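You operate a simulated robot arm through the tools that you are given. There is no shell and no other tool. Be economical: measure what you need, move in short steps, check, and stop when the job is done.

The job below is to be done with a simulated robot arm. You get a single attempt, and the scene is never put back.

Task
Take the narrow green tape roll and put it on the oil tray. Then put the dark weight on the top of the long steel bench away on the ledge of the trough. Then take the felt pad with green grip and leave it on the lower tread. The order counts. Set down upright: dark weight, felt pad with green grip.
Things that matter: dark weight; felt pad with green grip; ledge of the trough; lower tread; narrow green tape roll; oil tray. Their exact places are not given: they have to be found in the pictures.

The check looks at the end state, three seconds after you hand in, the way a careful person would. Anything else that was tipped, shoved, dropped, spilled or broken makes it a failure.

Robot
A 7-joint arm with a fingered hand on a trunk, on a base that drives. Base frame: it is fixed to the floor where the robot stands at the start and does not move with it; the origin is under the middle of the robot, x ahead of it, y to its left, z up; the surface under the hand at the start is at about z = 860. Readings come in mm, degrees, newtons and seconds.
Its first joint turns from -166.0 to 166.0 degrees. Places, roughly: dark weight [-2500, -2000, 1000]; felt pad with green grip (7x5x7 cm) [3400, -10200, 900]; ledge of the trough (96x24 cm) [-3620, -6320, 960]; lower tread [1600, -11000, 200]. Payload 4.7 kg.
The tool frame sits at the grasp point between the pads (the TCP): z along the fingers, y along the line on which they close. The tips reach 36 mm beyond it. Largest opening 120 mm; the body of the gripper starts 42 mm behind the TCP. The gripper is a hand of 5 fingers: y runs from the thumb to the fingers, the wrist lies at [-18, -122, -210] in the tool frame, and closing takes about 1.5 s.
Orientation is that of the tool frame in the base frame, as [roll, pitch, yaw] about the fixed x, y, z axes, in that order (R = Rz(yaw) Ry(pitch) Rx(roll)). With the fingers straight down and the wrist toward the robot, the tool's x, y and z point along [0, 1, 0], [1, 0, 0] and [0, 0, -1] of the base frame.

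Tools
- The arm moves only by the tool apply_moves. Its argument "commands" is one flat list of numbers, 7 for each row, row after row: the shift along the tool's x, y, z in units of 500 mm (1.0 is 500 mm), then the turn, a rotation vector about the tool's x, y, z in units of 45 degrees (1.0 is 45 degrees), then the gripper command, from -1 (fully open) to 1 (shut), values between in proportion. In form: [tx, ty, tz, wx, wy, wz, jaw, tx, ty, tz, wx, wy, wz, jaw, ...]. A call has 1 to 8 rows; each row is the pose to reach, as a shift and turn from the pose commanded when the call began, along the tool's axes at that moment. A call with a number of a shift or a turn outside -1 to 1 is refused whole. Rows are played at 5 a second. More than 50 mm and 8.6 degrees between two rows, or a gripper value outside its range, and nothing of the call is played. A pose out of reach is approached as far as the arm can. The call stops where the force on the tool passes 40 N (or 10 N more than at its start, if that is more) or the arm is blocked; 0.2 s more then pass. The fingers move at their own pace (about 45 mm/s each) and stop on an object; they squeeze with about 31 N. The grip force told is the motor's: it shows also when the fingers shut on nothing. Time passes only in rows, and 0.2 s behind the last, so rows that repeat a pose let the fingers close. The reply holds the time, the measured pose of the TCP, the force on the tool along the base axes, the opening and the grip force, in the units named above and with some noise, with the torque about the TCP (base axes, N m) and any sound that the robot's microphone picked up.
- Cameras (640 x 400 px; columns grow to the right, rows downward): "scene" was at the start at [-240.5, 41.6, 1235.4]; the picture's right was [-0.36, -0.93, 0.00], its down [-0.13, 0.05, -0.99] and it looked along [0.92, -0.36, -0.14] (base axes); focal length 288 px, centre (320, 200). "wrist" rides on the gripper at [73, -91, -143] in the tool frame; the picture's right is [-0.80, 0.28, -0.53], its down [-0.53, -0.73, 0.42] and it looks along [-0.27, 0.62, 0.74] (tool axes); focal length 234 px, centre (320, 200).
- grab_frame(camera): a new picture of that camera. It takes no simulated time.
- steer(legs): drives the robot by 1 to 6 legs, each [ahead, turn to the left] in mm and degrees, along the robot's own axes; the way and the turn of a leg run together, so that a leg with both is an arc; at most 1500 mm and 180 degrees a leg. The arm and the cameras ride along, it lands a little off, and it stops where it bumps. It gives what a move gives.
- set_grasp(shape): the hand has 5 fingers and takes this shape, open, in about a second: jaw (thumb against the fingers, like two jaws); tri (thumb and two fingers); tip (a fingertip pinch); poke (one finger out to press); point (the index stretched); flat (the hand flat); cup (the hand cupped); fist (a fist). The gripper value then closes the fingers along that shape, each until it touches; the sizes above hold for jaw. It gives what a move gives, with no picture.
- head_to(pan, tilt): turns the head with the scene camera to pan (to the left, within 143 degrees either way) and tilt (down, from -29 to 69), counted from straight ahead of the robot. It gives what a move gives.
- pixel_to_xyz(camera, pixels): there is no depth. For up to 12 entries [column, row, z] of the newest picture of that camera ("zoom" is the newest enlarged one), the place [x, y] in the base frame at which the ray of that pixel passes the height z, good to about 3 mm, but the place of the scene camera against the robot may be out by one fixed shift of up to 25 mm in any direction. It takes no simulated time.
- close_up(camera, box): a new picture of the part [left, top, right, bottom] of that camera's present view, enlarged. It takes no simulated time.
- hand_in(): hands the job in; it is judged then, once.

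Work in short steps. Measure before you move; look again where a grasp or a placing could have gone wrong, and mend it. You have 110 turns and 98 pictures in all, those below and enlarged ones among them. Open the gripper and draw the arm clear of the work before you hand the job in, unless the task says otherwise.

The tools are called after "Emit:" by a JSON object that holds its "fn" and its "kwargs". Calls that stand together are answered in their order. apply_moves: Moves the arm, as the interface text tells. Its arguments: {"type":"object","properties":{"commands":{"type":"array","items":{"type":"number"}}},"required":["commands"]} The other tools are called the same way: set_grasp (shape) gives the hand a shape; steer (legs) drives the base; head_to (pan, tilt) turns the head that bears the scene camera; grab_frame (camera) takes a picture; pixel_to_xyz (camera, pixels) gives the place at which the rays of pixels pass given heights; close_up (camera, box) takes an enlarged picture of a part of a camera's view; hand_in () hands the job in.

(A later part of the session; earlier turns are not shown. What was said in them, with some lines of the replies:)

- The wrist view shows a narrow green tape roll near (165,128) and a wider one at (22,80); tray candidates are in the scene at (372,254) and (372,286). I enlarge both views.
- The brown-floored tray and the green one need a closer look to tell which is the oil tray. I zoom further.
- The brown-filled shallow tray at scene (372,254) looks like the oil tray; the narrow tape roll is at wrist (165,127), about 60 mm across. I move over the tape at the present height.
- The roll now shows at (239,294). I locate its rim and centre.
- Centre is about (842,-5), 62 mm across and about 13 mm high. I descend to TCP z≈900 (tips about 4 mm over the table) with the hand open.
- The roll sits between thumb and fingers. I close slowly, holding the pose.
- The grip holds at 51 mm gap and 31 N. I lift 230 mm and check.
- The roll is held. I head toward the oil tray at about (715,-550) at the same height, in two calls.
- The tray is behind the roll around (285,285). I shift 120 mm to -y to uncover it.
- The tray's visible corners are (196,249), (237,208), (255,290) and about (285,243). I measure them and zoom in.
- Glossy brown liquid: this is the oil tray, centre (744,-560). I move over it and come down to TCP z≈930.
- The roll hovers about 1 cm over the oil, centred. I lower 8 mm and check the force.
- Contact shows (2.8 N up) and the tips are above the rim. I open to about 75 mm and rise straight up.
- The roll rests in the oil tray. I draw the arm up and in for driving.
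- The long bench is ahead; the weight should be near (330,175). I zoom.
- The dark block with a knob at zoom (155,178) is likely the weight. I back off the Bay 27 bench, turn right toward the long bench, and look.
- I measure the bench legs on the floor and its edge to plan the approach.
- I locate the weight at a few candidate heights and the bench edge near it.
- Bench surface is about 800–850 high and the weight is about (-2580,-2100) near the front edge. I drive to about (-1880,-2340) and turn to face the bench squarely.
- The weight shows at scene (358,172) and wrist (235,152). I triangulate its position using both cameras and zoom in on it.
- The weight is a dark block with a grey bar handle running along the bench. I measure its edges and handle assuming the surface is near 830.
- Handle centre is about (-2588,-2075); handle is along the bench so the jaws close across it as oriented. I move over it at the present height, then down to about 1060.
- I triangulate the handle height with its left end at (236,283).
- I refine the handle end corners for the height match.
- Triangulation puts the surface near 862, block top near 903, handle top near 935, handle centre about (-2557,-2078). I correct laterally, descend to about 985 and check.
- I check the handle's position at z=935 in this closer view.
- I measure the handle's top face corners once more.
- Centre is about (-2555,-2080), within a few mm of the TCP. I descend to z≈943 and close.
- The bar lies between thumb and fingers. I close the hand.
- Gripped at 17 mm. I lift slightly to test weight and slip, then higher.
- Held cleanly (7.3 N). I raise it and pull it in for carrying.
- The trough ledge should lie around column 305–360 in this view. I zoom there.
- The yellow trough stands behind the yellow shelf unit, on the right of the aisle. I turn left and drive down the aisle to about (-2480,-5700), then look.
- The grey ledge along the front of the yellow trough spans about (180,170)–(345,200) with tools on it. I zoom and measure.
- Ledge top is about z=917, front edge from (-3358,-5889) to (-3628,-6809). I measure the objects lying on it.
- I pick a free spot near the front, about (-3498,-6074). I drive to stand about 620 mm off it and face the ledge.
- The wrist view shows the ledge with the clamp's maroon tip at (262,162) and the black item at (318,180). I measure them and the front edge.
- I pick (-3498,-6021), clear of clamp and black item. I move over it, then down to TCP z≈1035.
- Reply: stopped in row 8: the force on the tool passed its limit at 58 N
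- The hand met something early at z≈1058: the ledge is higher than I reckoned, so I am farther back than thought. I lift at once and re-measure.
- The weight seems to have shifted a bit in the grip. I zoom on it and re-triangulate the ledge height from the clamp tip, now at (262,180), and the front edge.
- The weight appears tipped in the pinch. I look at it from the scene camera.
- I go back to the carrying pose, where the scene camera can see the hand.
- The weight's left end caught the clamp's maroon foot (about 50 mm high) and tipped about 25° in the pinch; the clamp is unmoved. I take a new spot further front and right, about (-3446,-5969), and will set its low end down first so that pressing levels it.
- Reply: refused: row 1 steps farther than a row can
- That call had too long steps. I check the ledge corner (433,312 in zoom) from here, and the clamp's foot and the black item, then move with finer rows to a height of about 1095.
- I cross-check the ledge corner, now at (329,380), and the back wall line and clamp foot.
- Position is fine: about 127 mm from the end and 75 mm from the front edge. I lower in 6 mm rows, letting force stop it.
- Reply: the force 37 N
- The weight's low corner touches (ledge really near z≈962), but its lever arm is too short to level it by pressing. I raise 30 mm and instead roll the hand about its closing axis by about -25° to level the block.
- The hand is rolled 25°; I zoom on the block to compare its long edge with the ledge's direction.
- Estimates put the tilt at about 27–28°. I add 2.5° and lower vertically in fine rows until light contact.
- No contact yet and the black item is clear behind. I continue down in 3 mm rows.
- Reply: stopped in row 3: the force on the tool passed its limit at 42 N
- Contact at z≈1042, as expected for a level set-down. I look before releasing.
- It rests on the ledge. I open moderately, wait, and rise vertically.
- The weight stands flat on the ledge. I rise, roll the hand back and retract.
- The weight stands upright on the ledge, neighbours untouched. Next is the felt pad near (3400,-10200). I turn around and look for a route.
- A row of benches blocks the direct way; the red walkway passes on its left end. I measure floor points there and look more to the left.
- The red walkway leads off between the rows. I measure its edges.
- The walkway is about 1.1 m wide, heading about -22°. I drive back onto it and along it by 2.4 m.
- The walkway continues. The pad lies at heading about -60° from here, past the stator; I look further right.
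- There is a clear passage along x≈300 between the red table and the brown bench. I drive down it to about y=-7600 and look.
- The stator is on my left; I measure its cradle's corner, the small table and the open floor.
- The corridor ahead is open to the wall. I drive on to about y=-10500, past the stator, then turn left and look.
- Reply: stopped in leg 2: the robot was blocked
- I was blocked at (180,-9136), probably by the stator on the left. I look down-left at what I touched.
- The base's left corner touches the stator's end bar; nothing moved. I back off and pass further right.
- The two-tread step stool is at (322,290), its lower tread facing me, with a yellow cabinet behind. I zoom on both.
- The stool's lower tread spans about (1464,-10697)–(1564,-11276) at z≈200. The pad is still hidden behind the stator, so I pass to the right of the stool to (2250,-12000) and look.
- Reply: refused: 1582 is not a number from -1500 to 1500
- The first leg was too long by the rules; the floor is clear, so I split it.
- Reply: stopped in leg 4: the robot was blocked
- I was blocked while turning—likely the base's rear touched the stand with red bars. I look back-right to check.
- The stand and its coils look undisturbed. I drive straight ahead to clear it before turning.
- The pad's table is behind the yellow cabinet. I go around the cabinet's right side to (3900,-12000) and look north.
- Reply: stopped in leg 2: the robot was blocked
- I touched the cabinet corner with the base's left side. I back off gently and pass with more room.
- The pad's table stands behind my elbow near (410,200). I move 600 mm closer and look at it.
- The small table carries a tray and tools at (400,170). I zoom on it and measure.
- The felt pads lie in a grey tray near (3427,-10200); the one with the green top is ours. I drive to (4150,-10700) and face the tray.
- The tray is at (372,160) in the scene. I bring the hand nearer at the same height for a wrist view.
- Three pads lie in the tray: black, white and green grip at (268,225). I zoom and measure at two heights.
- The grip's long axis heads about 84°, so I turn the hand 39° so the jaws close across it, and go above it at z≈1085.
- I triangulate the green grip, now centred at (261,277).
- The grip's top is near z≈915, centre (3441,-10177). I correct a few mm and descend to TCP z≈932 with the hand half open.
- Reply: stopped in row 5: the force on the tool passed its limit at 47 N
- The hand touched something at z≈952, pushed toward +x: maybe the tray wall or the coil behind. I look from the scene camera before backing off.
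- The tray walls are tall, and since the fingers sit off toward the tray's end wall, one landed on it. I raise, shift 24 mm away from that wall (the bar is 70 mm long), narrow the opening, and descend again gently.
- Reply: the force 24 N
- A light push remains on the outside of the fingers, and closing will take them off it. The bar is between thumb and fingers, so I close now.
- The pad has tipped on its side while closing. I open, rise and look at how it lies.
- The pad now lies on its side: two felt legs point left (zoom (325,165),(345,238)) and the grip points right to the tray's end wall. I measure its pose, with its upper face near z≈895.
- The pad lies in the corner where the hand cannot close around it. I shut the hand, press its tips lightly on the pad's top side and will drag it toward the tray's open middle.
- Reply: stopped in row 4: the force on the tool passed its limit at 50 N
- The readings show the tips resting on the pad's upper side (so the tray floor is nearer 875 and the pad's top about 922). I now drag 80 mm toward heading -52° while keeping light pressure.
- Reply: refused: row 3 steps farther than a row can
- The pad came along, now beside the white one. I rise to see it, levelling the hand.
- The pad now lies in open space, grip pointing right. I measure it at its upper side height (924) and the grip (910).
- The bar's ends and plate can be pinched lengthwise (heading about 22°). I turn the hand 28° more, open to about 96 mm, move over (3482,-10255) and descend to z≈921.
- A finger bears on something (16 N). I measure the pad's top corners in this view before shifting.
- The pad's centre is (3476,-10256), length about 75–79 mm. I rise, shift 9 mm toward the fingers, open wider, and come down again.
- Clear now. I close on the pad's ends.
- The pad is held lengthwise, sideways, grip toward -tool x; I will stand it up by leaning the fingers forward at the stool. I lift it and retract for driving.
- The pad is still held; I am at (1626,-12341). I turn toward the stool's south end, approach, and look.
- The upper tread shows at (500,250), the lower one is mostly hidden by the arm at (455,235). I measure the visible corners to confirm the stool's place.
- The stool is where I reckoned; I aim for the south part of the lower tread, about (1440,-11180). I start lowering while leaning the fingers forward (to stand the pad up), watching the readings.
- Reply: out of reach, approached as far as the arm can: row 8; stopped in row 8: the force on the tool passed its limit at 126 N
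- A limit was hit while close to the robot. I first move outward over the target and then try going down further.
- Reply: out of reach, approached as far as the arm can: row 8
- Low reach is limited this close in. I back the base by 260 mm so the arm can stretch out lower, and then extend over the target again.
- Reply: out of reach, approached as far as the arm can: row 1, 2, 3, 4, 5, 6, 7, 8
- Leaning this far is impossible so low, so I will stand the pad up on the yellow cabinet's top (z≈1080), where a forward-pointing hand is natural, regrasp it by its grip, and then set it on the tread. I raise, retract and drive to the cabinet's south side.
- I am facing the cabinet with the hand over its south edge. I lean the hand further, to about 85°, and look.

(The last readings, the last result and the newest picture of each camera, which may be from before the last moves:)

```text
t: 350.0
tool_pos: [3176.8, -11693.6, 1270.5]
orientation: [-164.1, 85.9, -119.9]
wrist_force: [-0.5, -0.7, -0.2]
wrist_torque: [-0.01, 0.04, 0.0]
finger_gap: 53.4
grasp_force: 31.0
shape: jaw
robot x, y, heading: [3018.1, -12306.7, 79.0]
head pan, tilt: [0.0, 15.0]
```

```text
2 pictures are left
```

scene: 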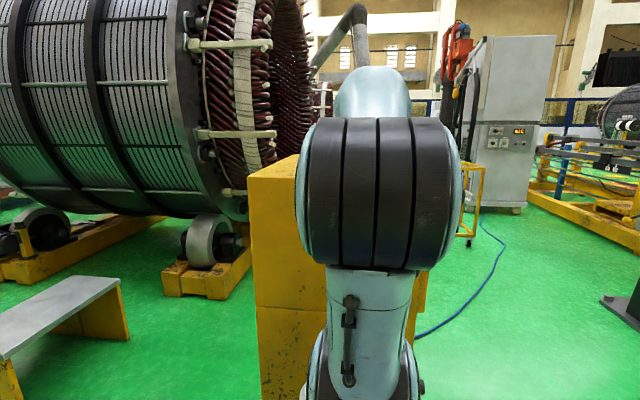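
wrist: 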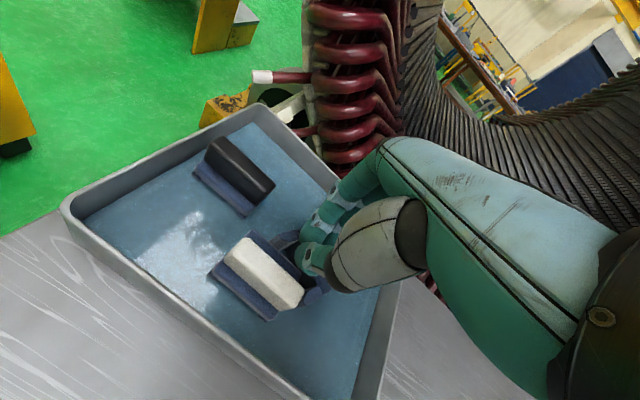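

The hand is level-forward; I move it 130 mm in over the cabinet's top and lower it, with fine last rows.

Emit:
{"fn": "apply_moves", "kwargs": {"commands": [-0.005, 0.057, 0.07, 0, 0, 0, 1, -0.01, 0.114, 0.14, 0, 0, 0, 1, -0.0146, 0.17, 0.2075, 0, 0, 0, 1, 0.05, 0.17, 0.211, 0, 0, 0, 1, 0.1, 0.17, 0.215, 0, 0, 0, 1, 0.15, 0.17, 0.218, 0, 0, 0, 1, 0.185, 0.17, 0.222, 0, 0, 0, 1]}}

Emit:
{"fn": "apply_moves", "kwargs": {"commands": [0.014, 0, 0.001, 0, 0, 0, 1, 0.028, 0, 0.002, 0, 0, 0, 1, 0.042, 0, 0.003, 0, 0, 0, 1, 0.054, 0, 0.004, 0, 0, 0, 1, 0.064, 0, 0.0045, 0, 0, 0, 1, 0.074, 0, 0.005, 0, 0, 0, 1, 0.084, 0, 0.006, 0, 0, 0, 1, 0.094, 0, 0.0065, 0, 0, 0, 1]}}

```text
t: 351.6
tool_pos: [3195.3, -11562.0, 1170.6]
orientation: [-163.5, 85.7, -119.3]
wrist_force: [-0.1, -0.6, -0.5]
wrist_torque: [0.0, 0.02, 0.01]
finger_gap: 53.7
grasp_force: 30.7
shape: jaw
robot x, y, heading: [3020.2, -12307.5, 79.2]
head pan, tilt: [0.0, 15.0]
```

```text
t: 353.4
tool_pos: [3195.4, -11560.5, 1121.6]
orientation: [-162.7, 85.8, -118.5]
wrist_force: [0.2, -1.0, -1.5]
wrist_torque: [0.03, 0.0, 0.0]
finger_gap: 53.5
grasp_force: 31.3
shape: jaw
robot x, y, heading: [3016.2, -12305.9, 79.2]
head pan, tilt: [0.0, 15.0]
```

No contact yet at 1121. I continue lowering in 5 mm rows.

Emit:
{"fn": "apply_moves", "kwargs": {"commands": [0.01, 0, 0.0007, 0, 0, 0, 1, 0.02, 0, 0.0014, 0, 0, 0, 1, 0.03, 0, 0.002, 0, 0, 0, 1, 0.04, 0, 0.003, 0, 0, 0, 1, 0.05, 0, 0.0035, 0, 0, 0, 1, 0.06, 0, 0.004, 0, 0, 0, 1, 0.07, 0, 0.005, 0, 0, 0, 1, 0.08, 0, 0.0056, 0, 0, 0, 1]}}

```text
t: 354.5
tool_pos: [3198.0, -11564.7, 1111.9]
orientation: [-168.7, 86.9, -124.9]
wrist_force: [2.7, 5.3, 12.5]
wrist_torque: [0.39, 0.34, -0.22]
finger_gap: 55.1
grasp_force: 31.0
shape: jaw
robot x, y, heading: [3014.3, -12308.3, 79.2]
head pan, tilt: [0.0, 15.0]
stopped in row 5: the force on the tool passed its limit at 44 N (the readings are from after the stop); the commanded pose is now the measured one
```

Contact at z≈1111, on the index finger's side, so the pad's legs are a few mm above the top (surface ≈1073). I open slowly to let it settle, back straight out, raise, and bring the hand upright.

Emit:
{"fn": "apply_moves", "kwargs": {"commands": [-0.004, 0, 0, 0, 0, 0, 0.05, -0.004, 0, 0, 0, 0, 0, -0.1, -0.004, 0, 0, 0, 0, 0, -0.4, -0.004, 0, 0, 0, 0, 0, -1, -0.004, 0, 0, 0, 0, 0, -1, -0.004, 0, 0, 0, 0, 0, -1, -0.004, 0, 0, 0, 0, 0, -1]}}

Emit:
{"fn": "apply_moves", "kwargs": {"commands": [-0.004, 0, -0.04, 0, 0, 0, -1, -0.008, 0, -0.1, 0, 0, 0, -1, -0.012, 0, -0.17, 0, 0, 0, -1, -0.016, 0, -0.25, 0, 0, 0, -1, -0.02, 0, -0.32, 0, 0, 0, -1]}}

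Emit:
{"fn": "apply_moves", "kwargs": {"commands": [-0.08, 0, 0, 0, 0, 0, -1, -0.17, 0, 0, 0, 0, 0, -1, -0.26, 0, 0, 0, 0, 0, -1, -0.35, 0, 0, 0, 0, 0, -1, -0.42, 0, 0, 0, 0, 0, -1]}}

Emit:
{"fn": "apply_moves", "kwargs": {"commands": [0, 0, 0, 0, 0.12, 0, -1, 0, 0, 0, 0, 0.24, 0, -1, 0, 0, 0, 0, 0.36, 0, -1, 0, 0, 0, 0, 0.48, 0, -1, 0, 0, 0, 0, 0.6, 0, -1, 0, 0, 0, 0, 0.72, 0, -1, 0, 0, 0, 0, 0.84, 0, -1, 0, 0, 0, 0, 0.96, 0, -1]}}

Emit:
{"fn": "apply_moves", "kwargs": {"commands": [0, 0, 0, 0, 0.12, 0, -1, 0, 0, 0, 0, 0.24, 0, -1, 0, 0, 0, 0, 0.36, 0, -1, 0, 0, 0, 0, 0.48, 0, -1, 0, 0, 0, 0, 0.6, 0, -1, 0, 0, 0, 0, 0.72, 0, -1, 0, 0, 0, 0, 0.84, 0, -1, 0, 0, 0, 0, 0.94, 0, -1]}}

Emit:
{"fn": "grab_frame", "kwargs": {"camera": "wrist"}}

```text
t: 356.1
tool_pos: [3198.1, -11564.1, 1110.2]
orientation: [-167.8, 86.5, -123.9]
wrist_force: [0.1, -0.3, 0.3]
wrist_torque: [-0.01, -0.03, 0.0]
finger_gap: 119.5
grasp_force: 0.1
shape: jaw
robot x, y, heading: [3017.2, -12306.6, 79.0]
head pan, tilt: [0.0, 15.0]
```

```text
t: 357.1
tool_pos: [3124.1, -11638.3, 1097.2]
orientation: [-156.3, 85.3, -112.8]
wrist_force: [2.6, 0.7, 10.4]
wrist_torque: [0.15, 0.54, -0.09]
finger_gap: 119.4
grasp_force: 0.0
shape: jaw
robot x, y, heading: [3016.0, -12307.4, 78.8]
head pan, tilt: [0.0, 15.0]
stopped in row 4: the force on the tool passed its limit at 57 N (the readings are from after the stop); the commanded pose is now the measured one
```

```text
t: 358.3
tool_pos: [3122.0, -11614.1, 1251.3]
orientation: [-171.2, 86.9, -125.3]
wrist_force: [-0.1, -0.7, 0.8]
wrist_torque: [0.02, -0.04, -0.02]
finger_gap: 119.8
grasp_force: 0.1
shape: jaw
out of reach, approached as far as the arm can: row 4, 5
robot x, y, heading: [3014.3, -12305.5, 78.8]
head pan, tilt: [0.0, 15.0]
```

```text
t: 360.1
tool_pos: [3122.2, -11612.2, 1252.8]
orientation: [-179.4, 43.8, -133.7]
wrist_force: [0.6, 0.7, 0.4]
wrist_torque: [0.0, 0.01, 0.02]
finger_gap: 119.8
grasp_force: 0.0
shape: jaw
out of reach, approached as far as the arm can: row 1, 2, 3, 4
robot x, y, heading: [3015.8, -12310.3, 78.7]
head pan, tilt: [0.0, 15.0]
```

```text
t: 361.9
tool_pos: [3121.3, -11612.9, 1255.2]
orientation: [-179.5, 1.5, -134.2]
wrist_force: [0.0, -0.3, 0.2]
wrist_torque: [0.06, -0.04, 0.04]
finger_gap: 120.0
grasp_force: 0.2
shape: jaw
robot x, y, heading: [3016.2, -12305.3, 79.0]
head pan, tilt: [0.0, 15.0]
```

```text
1 pictures are left
```

wrist: 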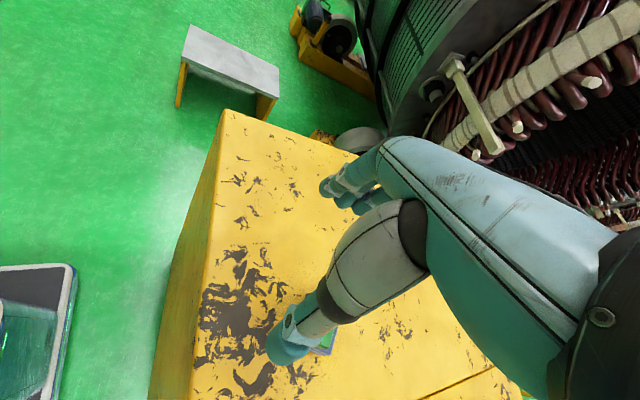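

The hand is upright again and the pad's green top peeks out at (325,342) about where I left it. I turn the hand 90° so the jaws close across the bar, move over it and take the last picture.

Emit:
{"fn": "apply_moves", "kwargs": {"commands": [0, 0, 0, 0, 0, 0.125, -1, 0, 0, 0, 0, 0, 0.25, -1, 0, 0, 0, 0, 0, 0.375, -1, 0, 0, 0, 0, 0, 0.5, -1, 0, 0, 0, 0, 0, 0.625, -1, 0, 0, 0, 0, 0, 0.75, -1, 0, 0, 0, 0, 0, 0.875, -1, 0, 0, 0, 0, 0, 1, -1]}}

Emit:
{"fn": "apply_moves", "kwargs": {"commands": [0, 0, 0, 0, 0, 0.125, -1, 0, 0, 0, 0, 0, 0.25, -1, 0, 0, 0, 0, 0, 0.375, -1, 0, 0, 0, 0, 0, 0.5, -1, 0, 0, 0, 0, 0, 0.625, -1, 0, 0, 0, 0, 0, 0.75, -1, 0, 0, 0, 0, 0, 0.875, -1, 0, 0, 0, 0, 0, 1, -1]}}

Emit:
{"fn": "apply_moves", "kwargs": {"commands": [-0.014, 0.074, -0.014, 0, 0, 0, -0.4, -0.028, 0.148, -0.028, 0, 0, 0, -0.4, -0.043, 0.223, -0.04, 0, 0, 0, -0.4, -0.043, 0.223, -0.04, 0, 0, 0, -0.4]}}

Emit:
{"fn": "grab_frame", "kwargs": {"camera": "wrist"}}

```text
t: 363.7
tool_pos: [3120.9, -11612.1, 1253.0]
orientation: [179.2, 1.5, -179.2]
wrist_force: [0.2, 0.1, -0.9]
wrist_torque: [0.02, -0.01, -0.04]
finger_gap: 119.9
grasp_force: 0.1
shape: jaw
robot x, y, heading: [3015.5, -12308.9, 78.8]
head pan, tilt: [0.0, 15.0]
```

```text
t: 365.5
tool_pos: [3120.4, -11613.1, 1252.3]
orientation: [178.3, 0.4, 135.8]
wrist_force: [-0.4, -0.2, 0.9]
wrist_torque: [0.01, -0.01, 0.0]
finger_gap: 120.1
grasp_force: 0.0
shape: jaw
robot x, y, heading: [3019.0, -12308.8, 78.8]
head pan, tilt: [0.0, 15.0]
```

```text
t: 366.5
tool_pos: [3214.6, -11548.5, 1274.2]
orientation: [178.5, 0.5, 135.9]
wrist_force: [-0.2, -0.5, -0.8]
wrist_torque: [0.02, 0.01, -0.02]
finger_gap: 84.3
grasp_force: 0.1
shape: jaw
robot x, y, heading: [3016.4, -12309.6, 78.8]
head pan, tilt: [0.0, 15.0]
```

```text
0 pictures are left
```

wrist: 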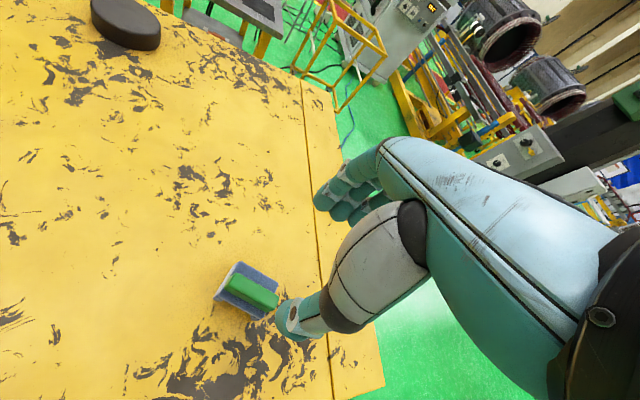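

The pad stands upright on the cabinet, green bar on top from (227,283) to (277,301). I measure it.

Emit:
{"fn": "pixel_to_xyz", "kwargs": {"camera": "wrist", "pixels": [[233, 274, 1143], [224, 288, 1143], [279, 293, 1143], [270, 309, 1143], [251, 291, 1143], [251, 291, 1130], [240, 262, 1115], [214, 298, 1115], [251, 291, 1155]]}}

```text
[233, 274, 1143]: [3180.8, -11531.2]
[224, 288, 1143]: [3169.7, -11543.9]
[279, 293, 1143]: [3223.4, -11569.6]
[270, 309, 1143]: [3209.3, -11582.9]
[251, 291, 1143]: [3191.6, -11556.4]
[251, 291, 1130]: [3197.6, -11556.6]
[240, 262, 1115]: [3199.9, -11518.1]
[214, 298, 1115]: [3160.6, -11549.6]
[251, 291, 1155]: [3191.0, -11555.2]
```

Bar centre is (3196,-11557), 17 mm wide. I move over it with a narrow opening, come down, and feel for the felt's top with the fingertips in fine rows.

Emit:
{"fn": "apply_moves", "kwargs": {"commands": [0.03, -0.038, 0, 0, 0, 0, 0.35, 0.03, -0.038, 0, 0, 0, 0, 0.35, 0.03, -0.038, 0.06, 0, 0, 0, 0.35, 0.03, -0.038, 0.12, 0, 0, 0, 0.35, 0.03, -0.038, 0.172, 0, 0, 0, 0.35]}}

Emit:
{"fn": "apply_moves", "kwargs": {"commands": [0, 0, 0.008, 0, 0, 0, 0.35, 0, 0, 0.016, 0, 0, 0, 0.35, 0, 0, 0.024, 0, 0, 0, 0.35, 0, 0, 0.032, 0, 0, 0, 0.35, 0, 0, 0.04, 0, 0, 0, 0.35, 0, 0, 0.048, 0, 0, 0, 0.35, 0, 0, 0.056, 0, 0, 0, 0.35, 0, 0, 0.064, 0, 0, 0, 0.35]}}

```text
t: 367.7
tool_pos: [3191.4, -11548.0, 1192.3]
orientation: [178.5, 0.4, 135.9]
wrist_force: [0.7, 0.0, 0.4]
wrist_torque: [0.02, -0.01, 0.03]
finger_gap: 39.3
grasp_force: 0.0
shape: jaw
robot x, y, heading: [3015.0, -12310.2, 78.9]
head pan, tilt: [0.0, 15.0]
```

```text
t: 369.5
tool_pos: [3192.6, -11548.1, 1157.8]
orientation: [178.5, 0.3, 135.9]
wrist_force: [0.0, 0.5, -0.4]
wrist_torque: [0.0, -0.04, 0.03]
finger_gap: 39.3
grasp_force: 0.0
shape: jaw
robot x, y, heading: [3018.3, -12309.8, 78.9]
head pan, tilt: [0.0, 15.0]
5 turns are left
```

No contact yet at z≈1158, so the tips flank the bar. I close here and lift.

Emit:
{"fn": "apply_moves", "kwargs": {"commands": [0, 0, 0, 0, 0, 0, 0.6, 0, 0, 0, 0, 0, 0, 1, 0, 0, 0, 0, 0, 0, 1, 0, 0, 0, 0, 0, 0, 1, 0, 0, 0, 0, 0, 0, 1, 0, 0, -0.02, 0, 0, 0, 1, 0, 0, -0.08, 0, 0, 0, 1, 0, 0, -0.16, 0, 0, 0, 1]}}

```text
t: 371.3
tool_pos: [3186.9, -11550.2, 1239.2]
orientation: [178.6, 0.5, 135.8]
wrist_force: [-0.5, -0.6, -2.2]
wrist_torque: [0.0, 0.04, -0.01]
finger_gap: 12.5
grasp_force: 31.2
shape: jaw
robot x, y, heading: [3019.8, -12308.6, 78.9]
head pan, tilt: [0.0, 15.0]
4 turns are left
```

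Gap 12.5 mm with 31 N and about 2 N of weight: the pad is held upright by its grip. I retract, drive back to the stool's south end, and lower partway.

Emit:
{"fn": "apply_moves", "kwargs": {"commands": [-0.045, -0.073, -0.03, 0, 0, 0, 1, -0.09, -0.146, -0.04, 0, 0, 0, 1, -0.136, -0.219, -0.04, 0, 0, 0, 1, -0.181, -0.292, -0.04, 0, 0, 0, 1, -0.227, -0.365, -0.04, 0, 0, 0, 1, -0.272, -0.438, -0.04, 0, 0, 0, 1, -0.317, -0.51, -0.04, 0, 0, 0, 1]}}

Emit:
{"fn": "steer", "kwargs": {"legs": [[0, 102.4], [1394, 0], [0, -80.3], [575, 0]]}}

Emit:
{"fn": "apply_moves", "kwargs": {"commands": [0, 0, 0.09, 0, 0, 0, 1, 0, 0, 0.18, 0, 0, 0, 1, 0, 0, 0.27, 0, 0, 0, 1, 0, 0, 0.36, 0, 0, 0, 1, 0, 0, 0.45, 0, 0, 0, 1, 0, 0, 0.54, 0, 0, 0, 1]}}

```text
t: 372.9
tool_pos: [3126.5, -11845.9, 1252.7]
orientation: [178.5, 0.6, 135.8]
wrist_force: [0.2, 1.4, -1.6]
wrist_torque: [-0.05, 0.01, -0.01]
finger_gap: 12.3
grasp_force: 30.9
shape: jaw
robot x, y, heading: [3014.5, -12309.9, 78.7]
head pan, tilt: [0.0, 15.0]
```

```text
t: 390.3
tool_pos: [1470.1, -11295.4, 1250.5]
orientation: [178.6, 0.7, 156.5]
wrist_force: [0.0, -0.3, -0.9]
wrist_torque: [0.0, 0.03, -0.01]
finger_gap: 12.6
grasp_force: 30.3
shape: jaw
robot x, y, heading: [1531.8, -11769.0, 99.3]
head pan, tilt: [0.0, 15.0]
stopped in leg 4: the robot was blocked; the commanded pose is now the measured one
```

```text
t: 391.7
tool_pos: [1474.7, -11288.9, 979.3]
orientation: [178.6, 0.5, 156.5]
wrist_force: [-1.1, -0.2, -0.2]
wrist_torque: [0.02, 0.01, 0.05]
finger_gap: 12.3
grasp_force: 31.0
shape: jaw
robot x, y, heading: [1530.4, -11768.5, 99.6]
head pan, tilt: [0.0, 15.0]
3 turns are left
```

I am at the stool (base lightly touching), pad still held. I move over the lower tread at (1467,-11132) and go down, with fine rows at the end to feel the tread.

Emit:
{"fn": "apply_moves", "kwargs": {"commands": [0.035, 0.0704, 0, 0, 0, 0, 1, 0.07, 0.1408, 0, 0, 0, 0, 1, 0.105, 0.2112, 0, 0, 0, 0, 1, 0.14, 0.2816, 0, 0, 0, 0, 1, 0.14, 0.2816, 0.09, 0, 0, 0, 1, 0.14, 0.2816, 0.18, 0, 0, 0, 1, 0.14, 0.2816, 0.27, 0, 0, 0, 1, 0.14, 0.2816, 0.36, 0, 0, 0, 1]}}

Emit:
{"fn": "apply_moves", "kwargs": {"commands": [0, 0, 0.094, 0, 0, 0, 1, 0, 0, 0.188, 0, 0, 0, 1, 0, 0, 0.282, 0, 0, 0, 1, 0, 0, 0.376, 0, 0, 0, 1, 0, 0, 0.47, 0, 0, 0, 1, 0, 0, 0.564, 0, 0, 0, 1, 0, 0, 0.658, 0, 0, 0, 1, 0, 0, 0.752, 0, 0, 0, 1]}}

Emit:
{"fn": "apply_moves", "kwargs": {"commands": [0, 0, 0.07, 0, 0, 0, 1, 0, 0, 0.14, 0, 0, 0, 1, 0, 0, 0.156, 0, 0, 0, 1, 0, 0, 0.172, 0, 0, 0, 1, 0, 0, 0.188, 0, 0, 0, 1, 0, 0, 0.204, 0, 0, 0, 1, 0, 0, 0.22, 0, 0, 0, 1, 0, 0, 0.236, 0, 0, 0, 1]}}

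Emit:
{"fn": "apply_moves", "kwargs": {"commands": [0, 0, 0.009, 0, 0, 0, 1, 0, 0, 0.018, 0, 0, 0, 1, 0, 0, 0.027, 0, 0, 0, 1, 0, 0, 0.036, 0, 0, 0, 1, 0, 0, 0.045, 0, 0, 0, 1, 0, 0, 0.054, 0, 0, 0, 1, 0, 0, 0.063, 0, 0, 0, 1, 0, 0, 0.072, 0, 0, 0, 1]}}

```text
t: 393.5
tool_pos: [1468.3, -11132.7, 807.5]
orientation: [178.6, 0.6, 156.5]
wrist_force: [-0.4, 0.2, -0.7]
wrist_torque: [0.01, 0.02, 0.01]
finger_gap: 12.6
grasp_force: 30.8
shape: jaw
robot x, y, heading: [1532.1, -11767.0, 99.5]
head pan, tilt: [0.0, 15.0]
```

```text
t: 395.3
tool_pos: [1476.8, -11121.1, 430.7]
orientation: [178.7, 0.9, 156.4]
wrist_force: [-1.3, 0.1, -1.2]
wrist_torque: [-0.02, 0.01, 0.02]
finger_gap: 12.6
grasp_force: 31.2
shape: jaw
robot x, y, heading: [1531.0, -11765.3, 99.6]
head pan, tilt: [0.0, 15.0]
```

```text
t: 397.1
tool_pos: [1476.8, -11085.8, 329.9]
orientation: [179.5, 3.4, 156.3]
wrist_force: [0.2, 0.2, 0.7]
wrist_torque: [-0.03, 0.01, 0.02]
finger_gap: 12.3
grasp_force: 31.2
shape: jaw
out of reach, approached as far as the arm can: row 1, 2, 3, 4, 5, 6, 7, 8
robot x, y, heading: [1530.4, -11769.3, 99.6]
head pan, tilt: [0.0, 15.0]
```

```text
t: 398.9
tool_pos: [1476.1, -11080.7, 293.1]
orientation: [179.8, 4.0, 156.2]
wrist_force: [-0.3, -0.5, 0.1]
wrist_torque: [0.03, 0.02, 0.03]
finger_gap: 12.4
grasp_force: 30.9
shape: jaw
out of reach, approached as far as the arm can: row 6, 7, 8
robot x, y, heading: [1530.3, -11771.2, 99.7]
head pan, tilt: [0.0, 15.0]
2 turns are left
```

No contact yet at z≈293, but the pad should be within about a centimetre of the tread and is well inside it. I lower the rest until touch or limit, release gently, rise straight up and back the base off.

Emit:
{"fn": "apply_moves", "kwargs": {"commands": [0, 0, 0.009, 0, 0, 0, 1, 0, 0, 0.018, 0, 0, 0, 1, 0, 0, 0.027, 0, 0, 0, 1, 0, 0, 0.036, 0, 0, 0, 1, 0, 0, 0.045, 0, 0, 0, 1, 0, 0, 0.054, 0, 0, 0, 1, 0, 0, 0.063, 0, 0, 0, 1, 0, 0, 0.072, 0, 0, 0, 1]}}

Emit:
{"fn": "apply_moves", "kwargs": {"commands": [0, 0, 0, 0, 0, 0, 0.7, 0, 0, 0, 0, 0, 0, 0.5, 0, 0, 0, 0, 0, 0, 0.2, 0, 0, 0, 0, 0, 0, 0.0, 0, 0, 0, 0, 0, 0, 0.0, 0, 0, 0, 0, 0, 0, 0.0, 0, 0, 0, 0, 0, 0, 0.0]}}

Emit:
{"fn": "apply_moves", "kwargs": {"commands": [0, 0, -0.02, 0, 0, 0, 0, 0, 0, -0.05, 0, 0, 0, 0, 0, 0, -0.09, 0, 0, 0, 0, 0, 0, -0.15, 0, 0, 0, 0, 0, 0, -0.23, 0, 0, 0, 0, 0, 0, -0.32, 0, 0, 0, -0.5, 0, 0, -0.41, 0, 0, 0, -1, 0, 0, -0.5, 0, 0, 0, -1]}}

Emit:
{"fn": "apply_moves", "kwargs": {"commands": [0, 0, -0.09, 0, 0, 0, -1, 0, 0, -0.18, 0, 0, 0, -1, 0, 0, -0.27, 0, 0, 0, -1, 0, 0, -0.36, 0, 0, 0, -1, 0, 0, -0.45, 0, 0, 0, -1, 0, 0, -0.54, 0, 0, 0, -1, 0, 0, -0.63, 0, 0, 0, -1, 0, 0, -0.72, 0, 0, 0, -1]}}

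Emit:
{"fn": "steer", "kwargs": {"legs": [[-200, 0]]}}

```text
t: 400.4
tool_pos: [1475.0, -11070.1, 270.6]
orientation: [179.4, 3.9, 156.0]
wrist_force: [0.7, -10.6, 31.4]
wrist_torque: [-0.21, -0.01, -0.02]
finger_gap: 14.5
grasp_force: 30.9
shape: jaw
out of reach, approached as far as the arm can: row 3, 4, 5, 6, 7
robot x, y, heading: [1529.1, -11767.8, 99.7]
head pan, tilt: [0.0, 15.0]
stopped in row 7: the force on the tool passed its limit at 48 N (the readings are from after the stop); the commanded pose is now the measured one
```

```text
t: 402.0
tool_pos: [1475.1, -11070.3, 270.2]
orientation: [179.4, 3.8, 156.1]
wrist_force: [-2.1, -4.4, 18.3]
wrist_torque: [0.38, -0.04, 0.03]
finger_gap: 56.8
grasp_force: 0.0
shape: jaw
robot x, y, heading: [1530.6, -11771.1, 99.5]
head pan, tilt: [0.0, 15.0]
```

```text
t: 403.8
tool_pos: [1461.6, -11068.4, 518.2]
orientation: [179.7, 3.9, 156.0]
wrist_force: [0.4, -0.4, -0.3]
wrist_torque: [0.02, 0.0, -0.01]
finger_gap: 119.6
grasp_force: 0.0
shape: jaw
robot x, y, heading: [1533.6, -11767.4, 99.3]
head pan, tilt: [0.0, 15.0]
```

```text
t: 405.6
tool_pos: [1431.9, -11062.6, 875.0]
orientation: [179.5, 4.0, 156.2]
wrist_force: [-0.6, 0.0, -0.7]
wrist_torque: [-0.01, 0.02, 0.01]
finger_gap: 119.9
grasp_force: 0.1
shape: jaw
robot x, y, heading: [1533.7, -11768.9, 99.3]
head pan, tilt: [0.0, 15.0]
```

```text
t: 407.2
tool_pos: [1459.9, -11262.6, 874.9]
orientation: [179.4, 3.9, 156.7]
wrist_force: [0.9, -0.7, -0.1]
wrist_torque: [0.0, 0.0, 0.0]
finger_gap: 120.0
grasp_force: 0.1
shape: jaw
robot x, y, heading: [1566.4, -11969.7, 100.0]
head pan, tilt: [0.0, 15.0]
1 turns are left
```

The pad met the tread firmly at z≈270 and was released there. The hand is open and clear, so I hand in.

Emit:
{"fn": "hand_in", "kwargs": {}}

```text
The job is handed in.
```

I placed all three items in order and handed the job in, but I had no pictures left to check the felt pad's final pose.

- **Tape roll:** it is in the oil tray, confirmed in a picture.
- **Dark weight:** it stands upright on the trough ledge, confirmed in a picture. It tipped in the grip when it touched a clamp on the ledge. I levelled it before setting it down, and the clamp looked unmoved.
- **Felt pad with green grip:** it met the lower tread at z≈270 and I released it there. It was upright when I picked it up for the last time. I infer it is upright on the tread from the force readings only.

**Contacts along the way**
- **Base bumps:** the base bumped the stator, the stand with the red coils, the yellow cabinet and the stool. I checked the stator and the coil stand in pictures and saw no movement. I did not check the cabinet or the stool for movement.
- **Pad in its tray:** I tipped it over there while grasping it and dragged it next to the white pad. I stood it up again on top of the cabinet.
- **White pad:** it may have been nudged slightly.
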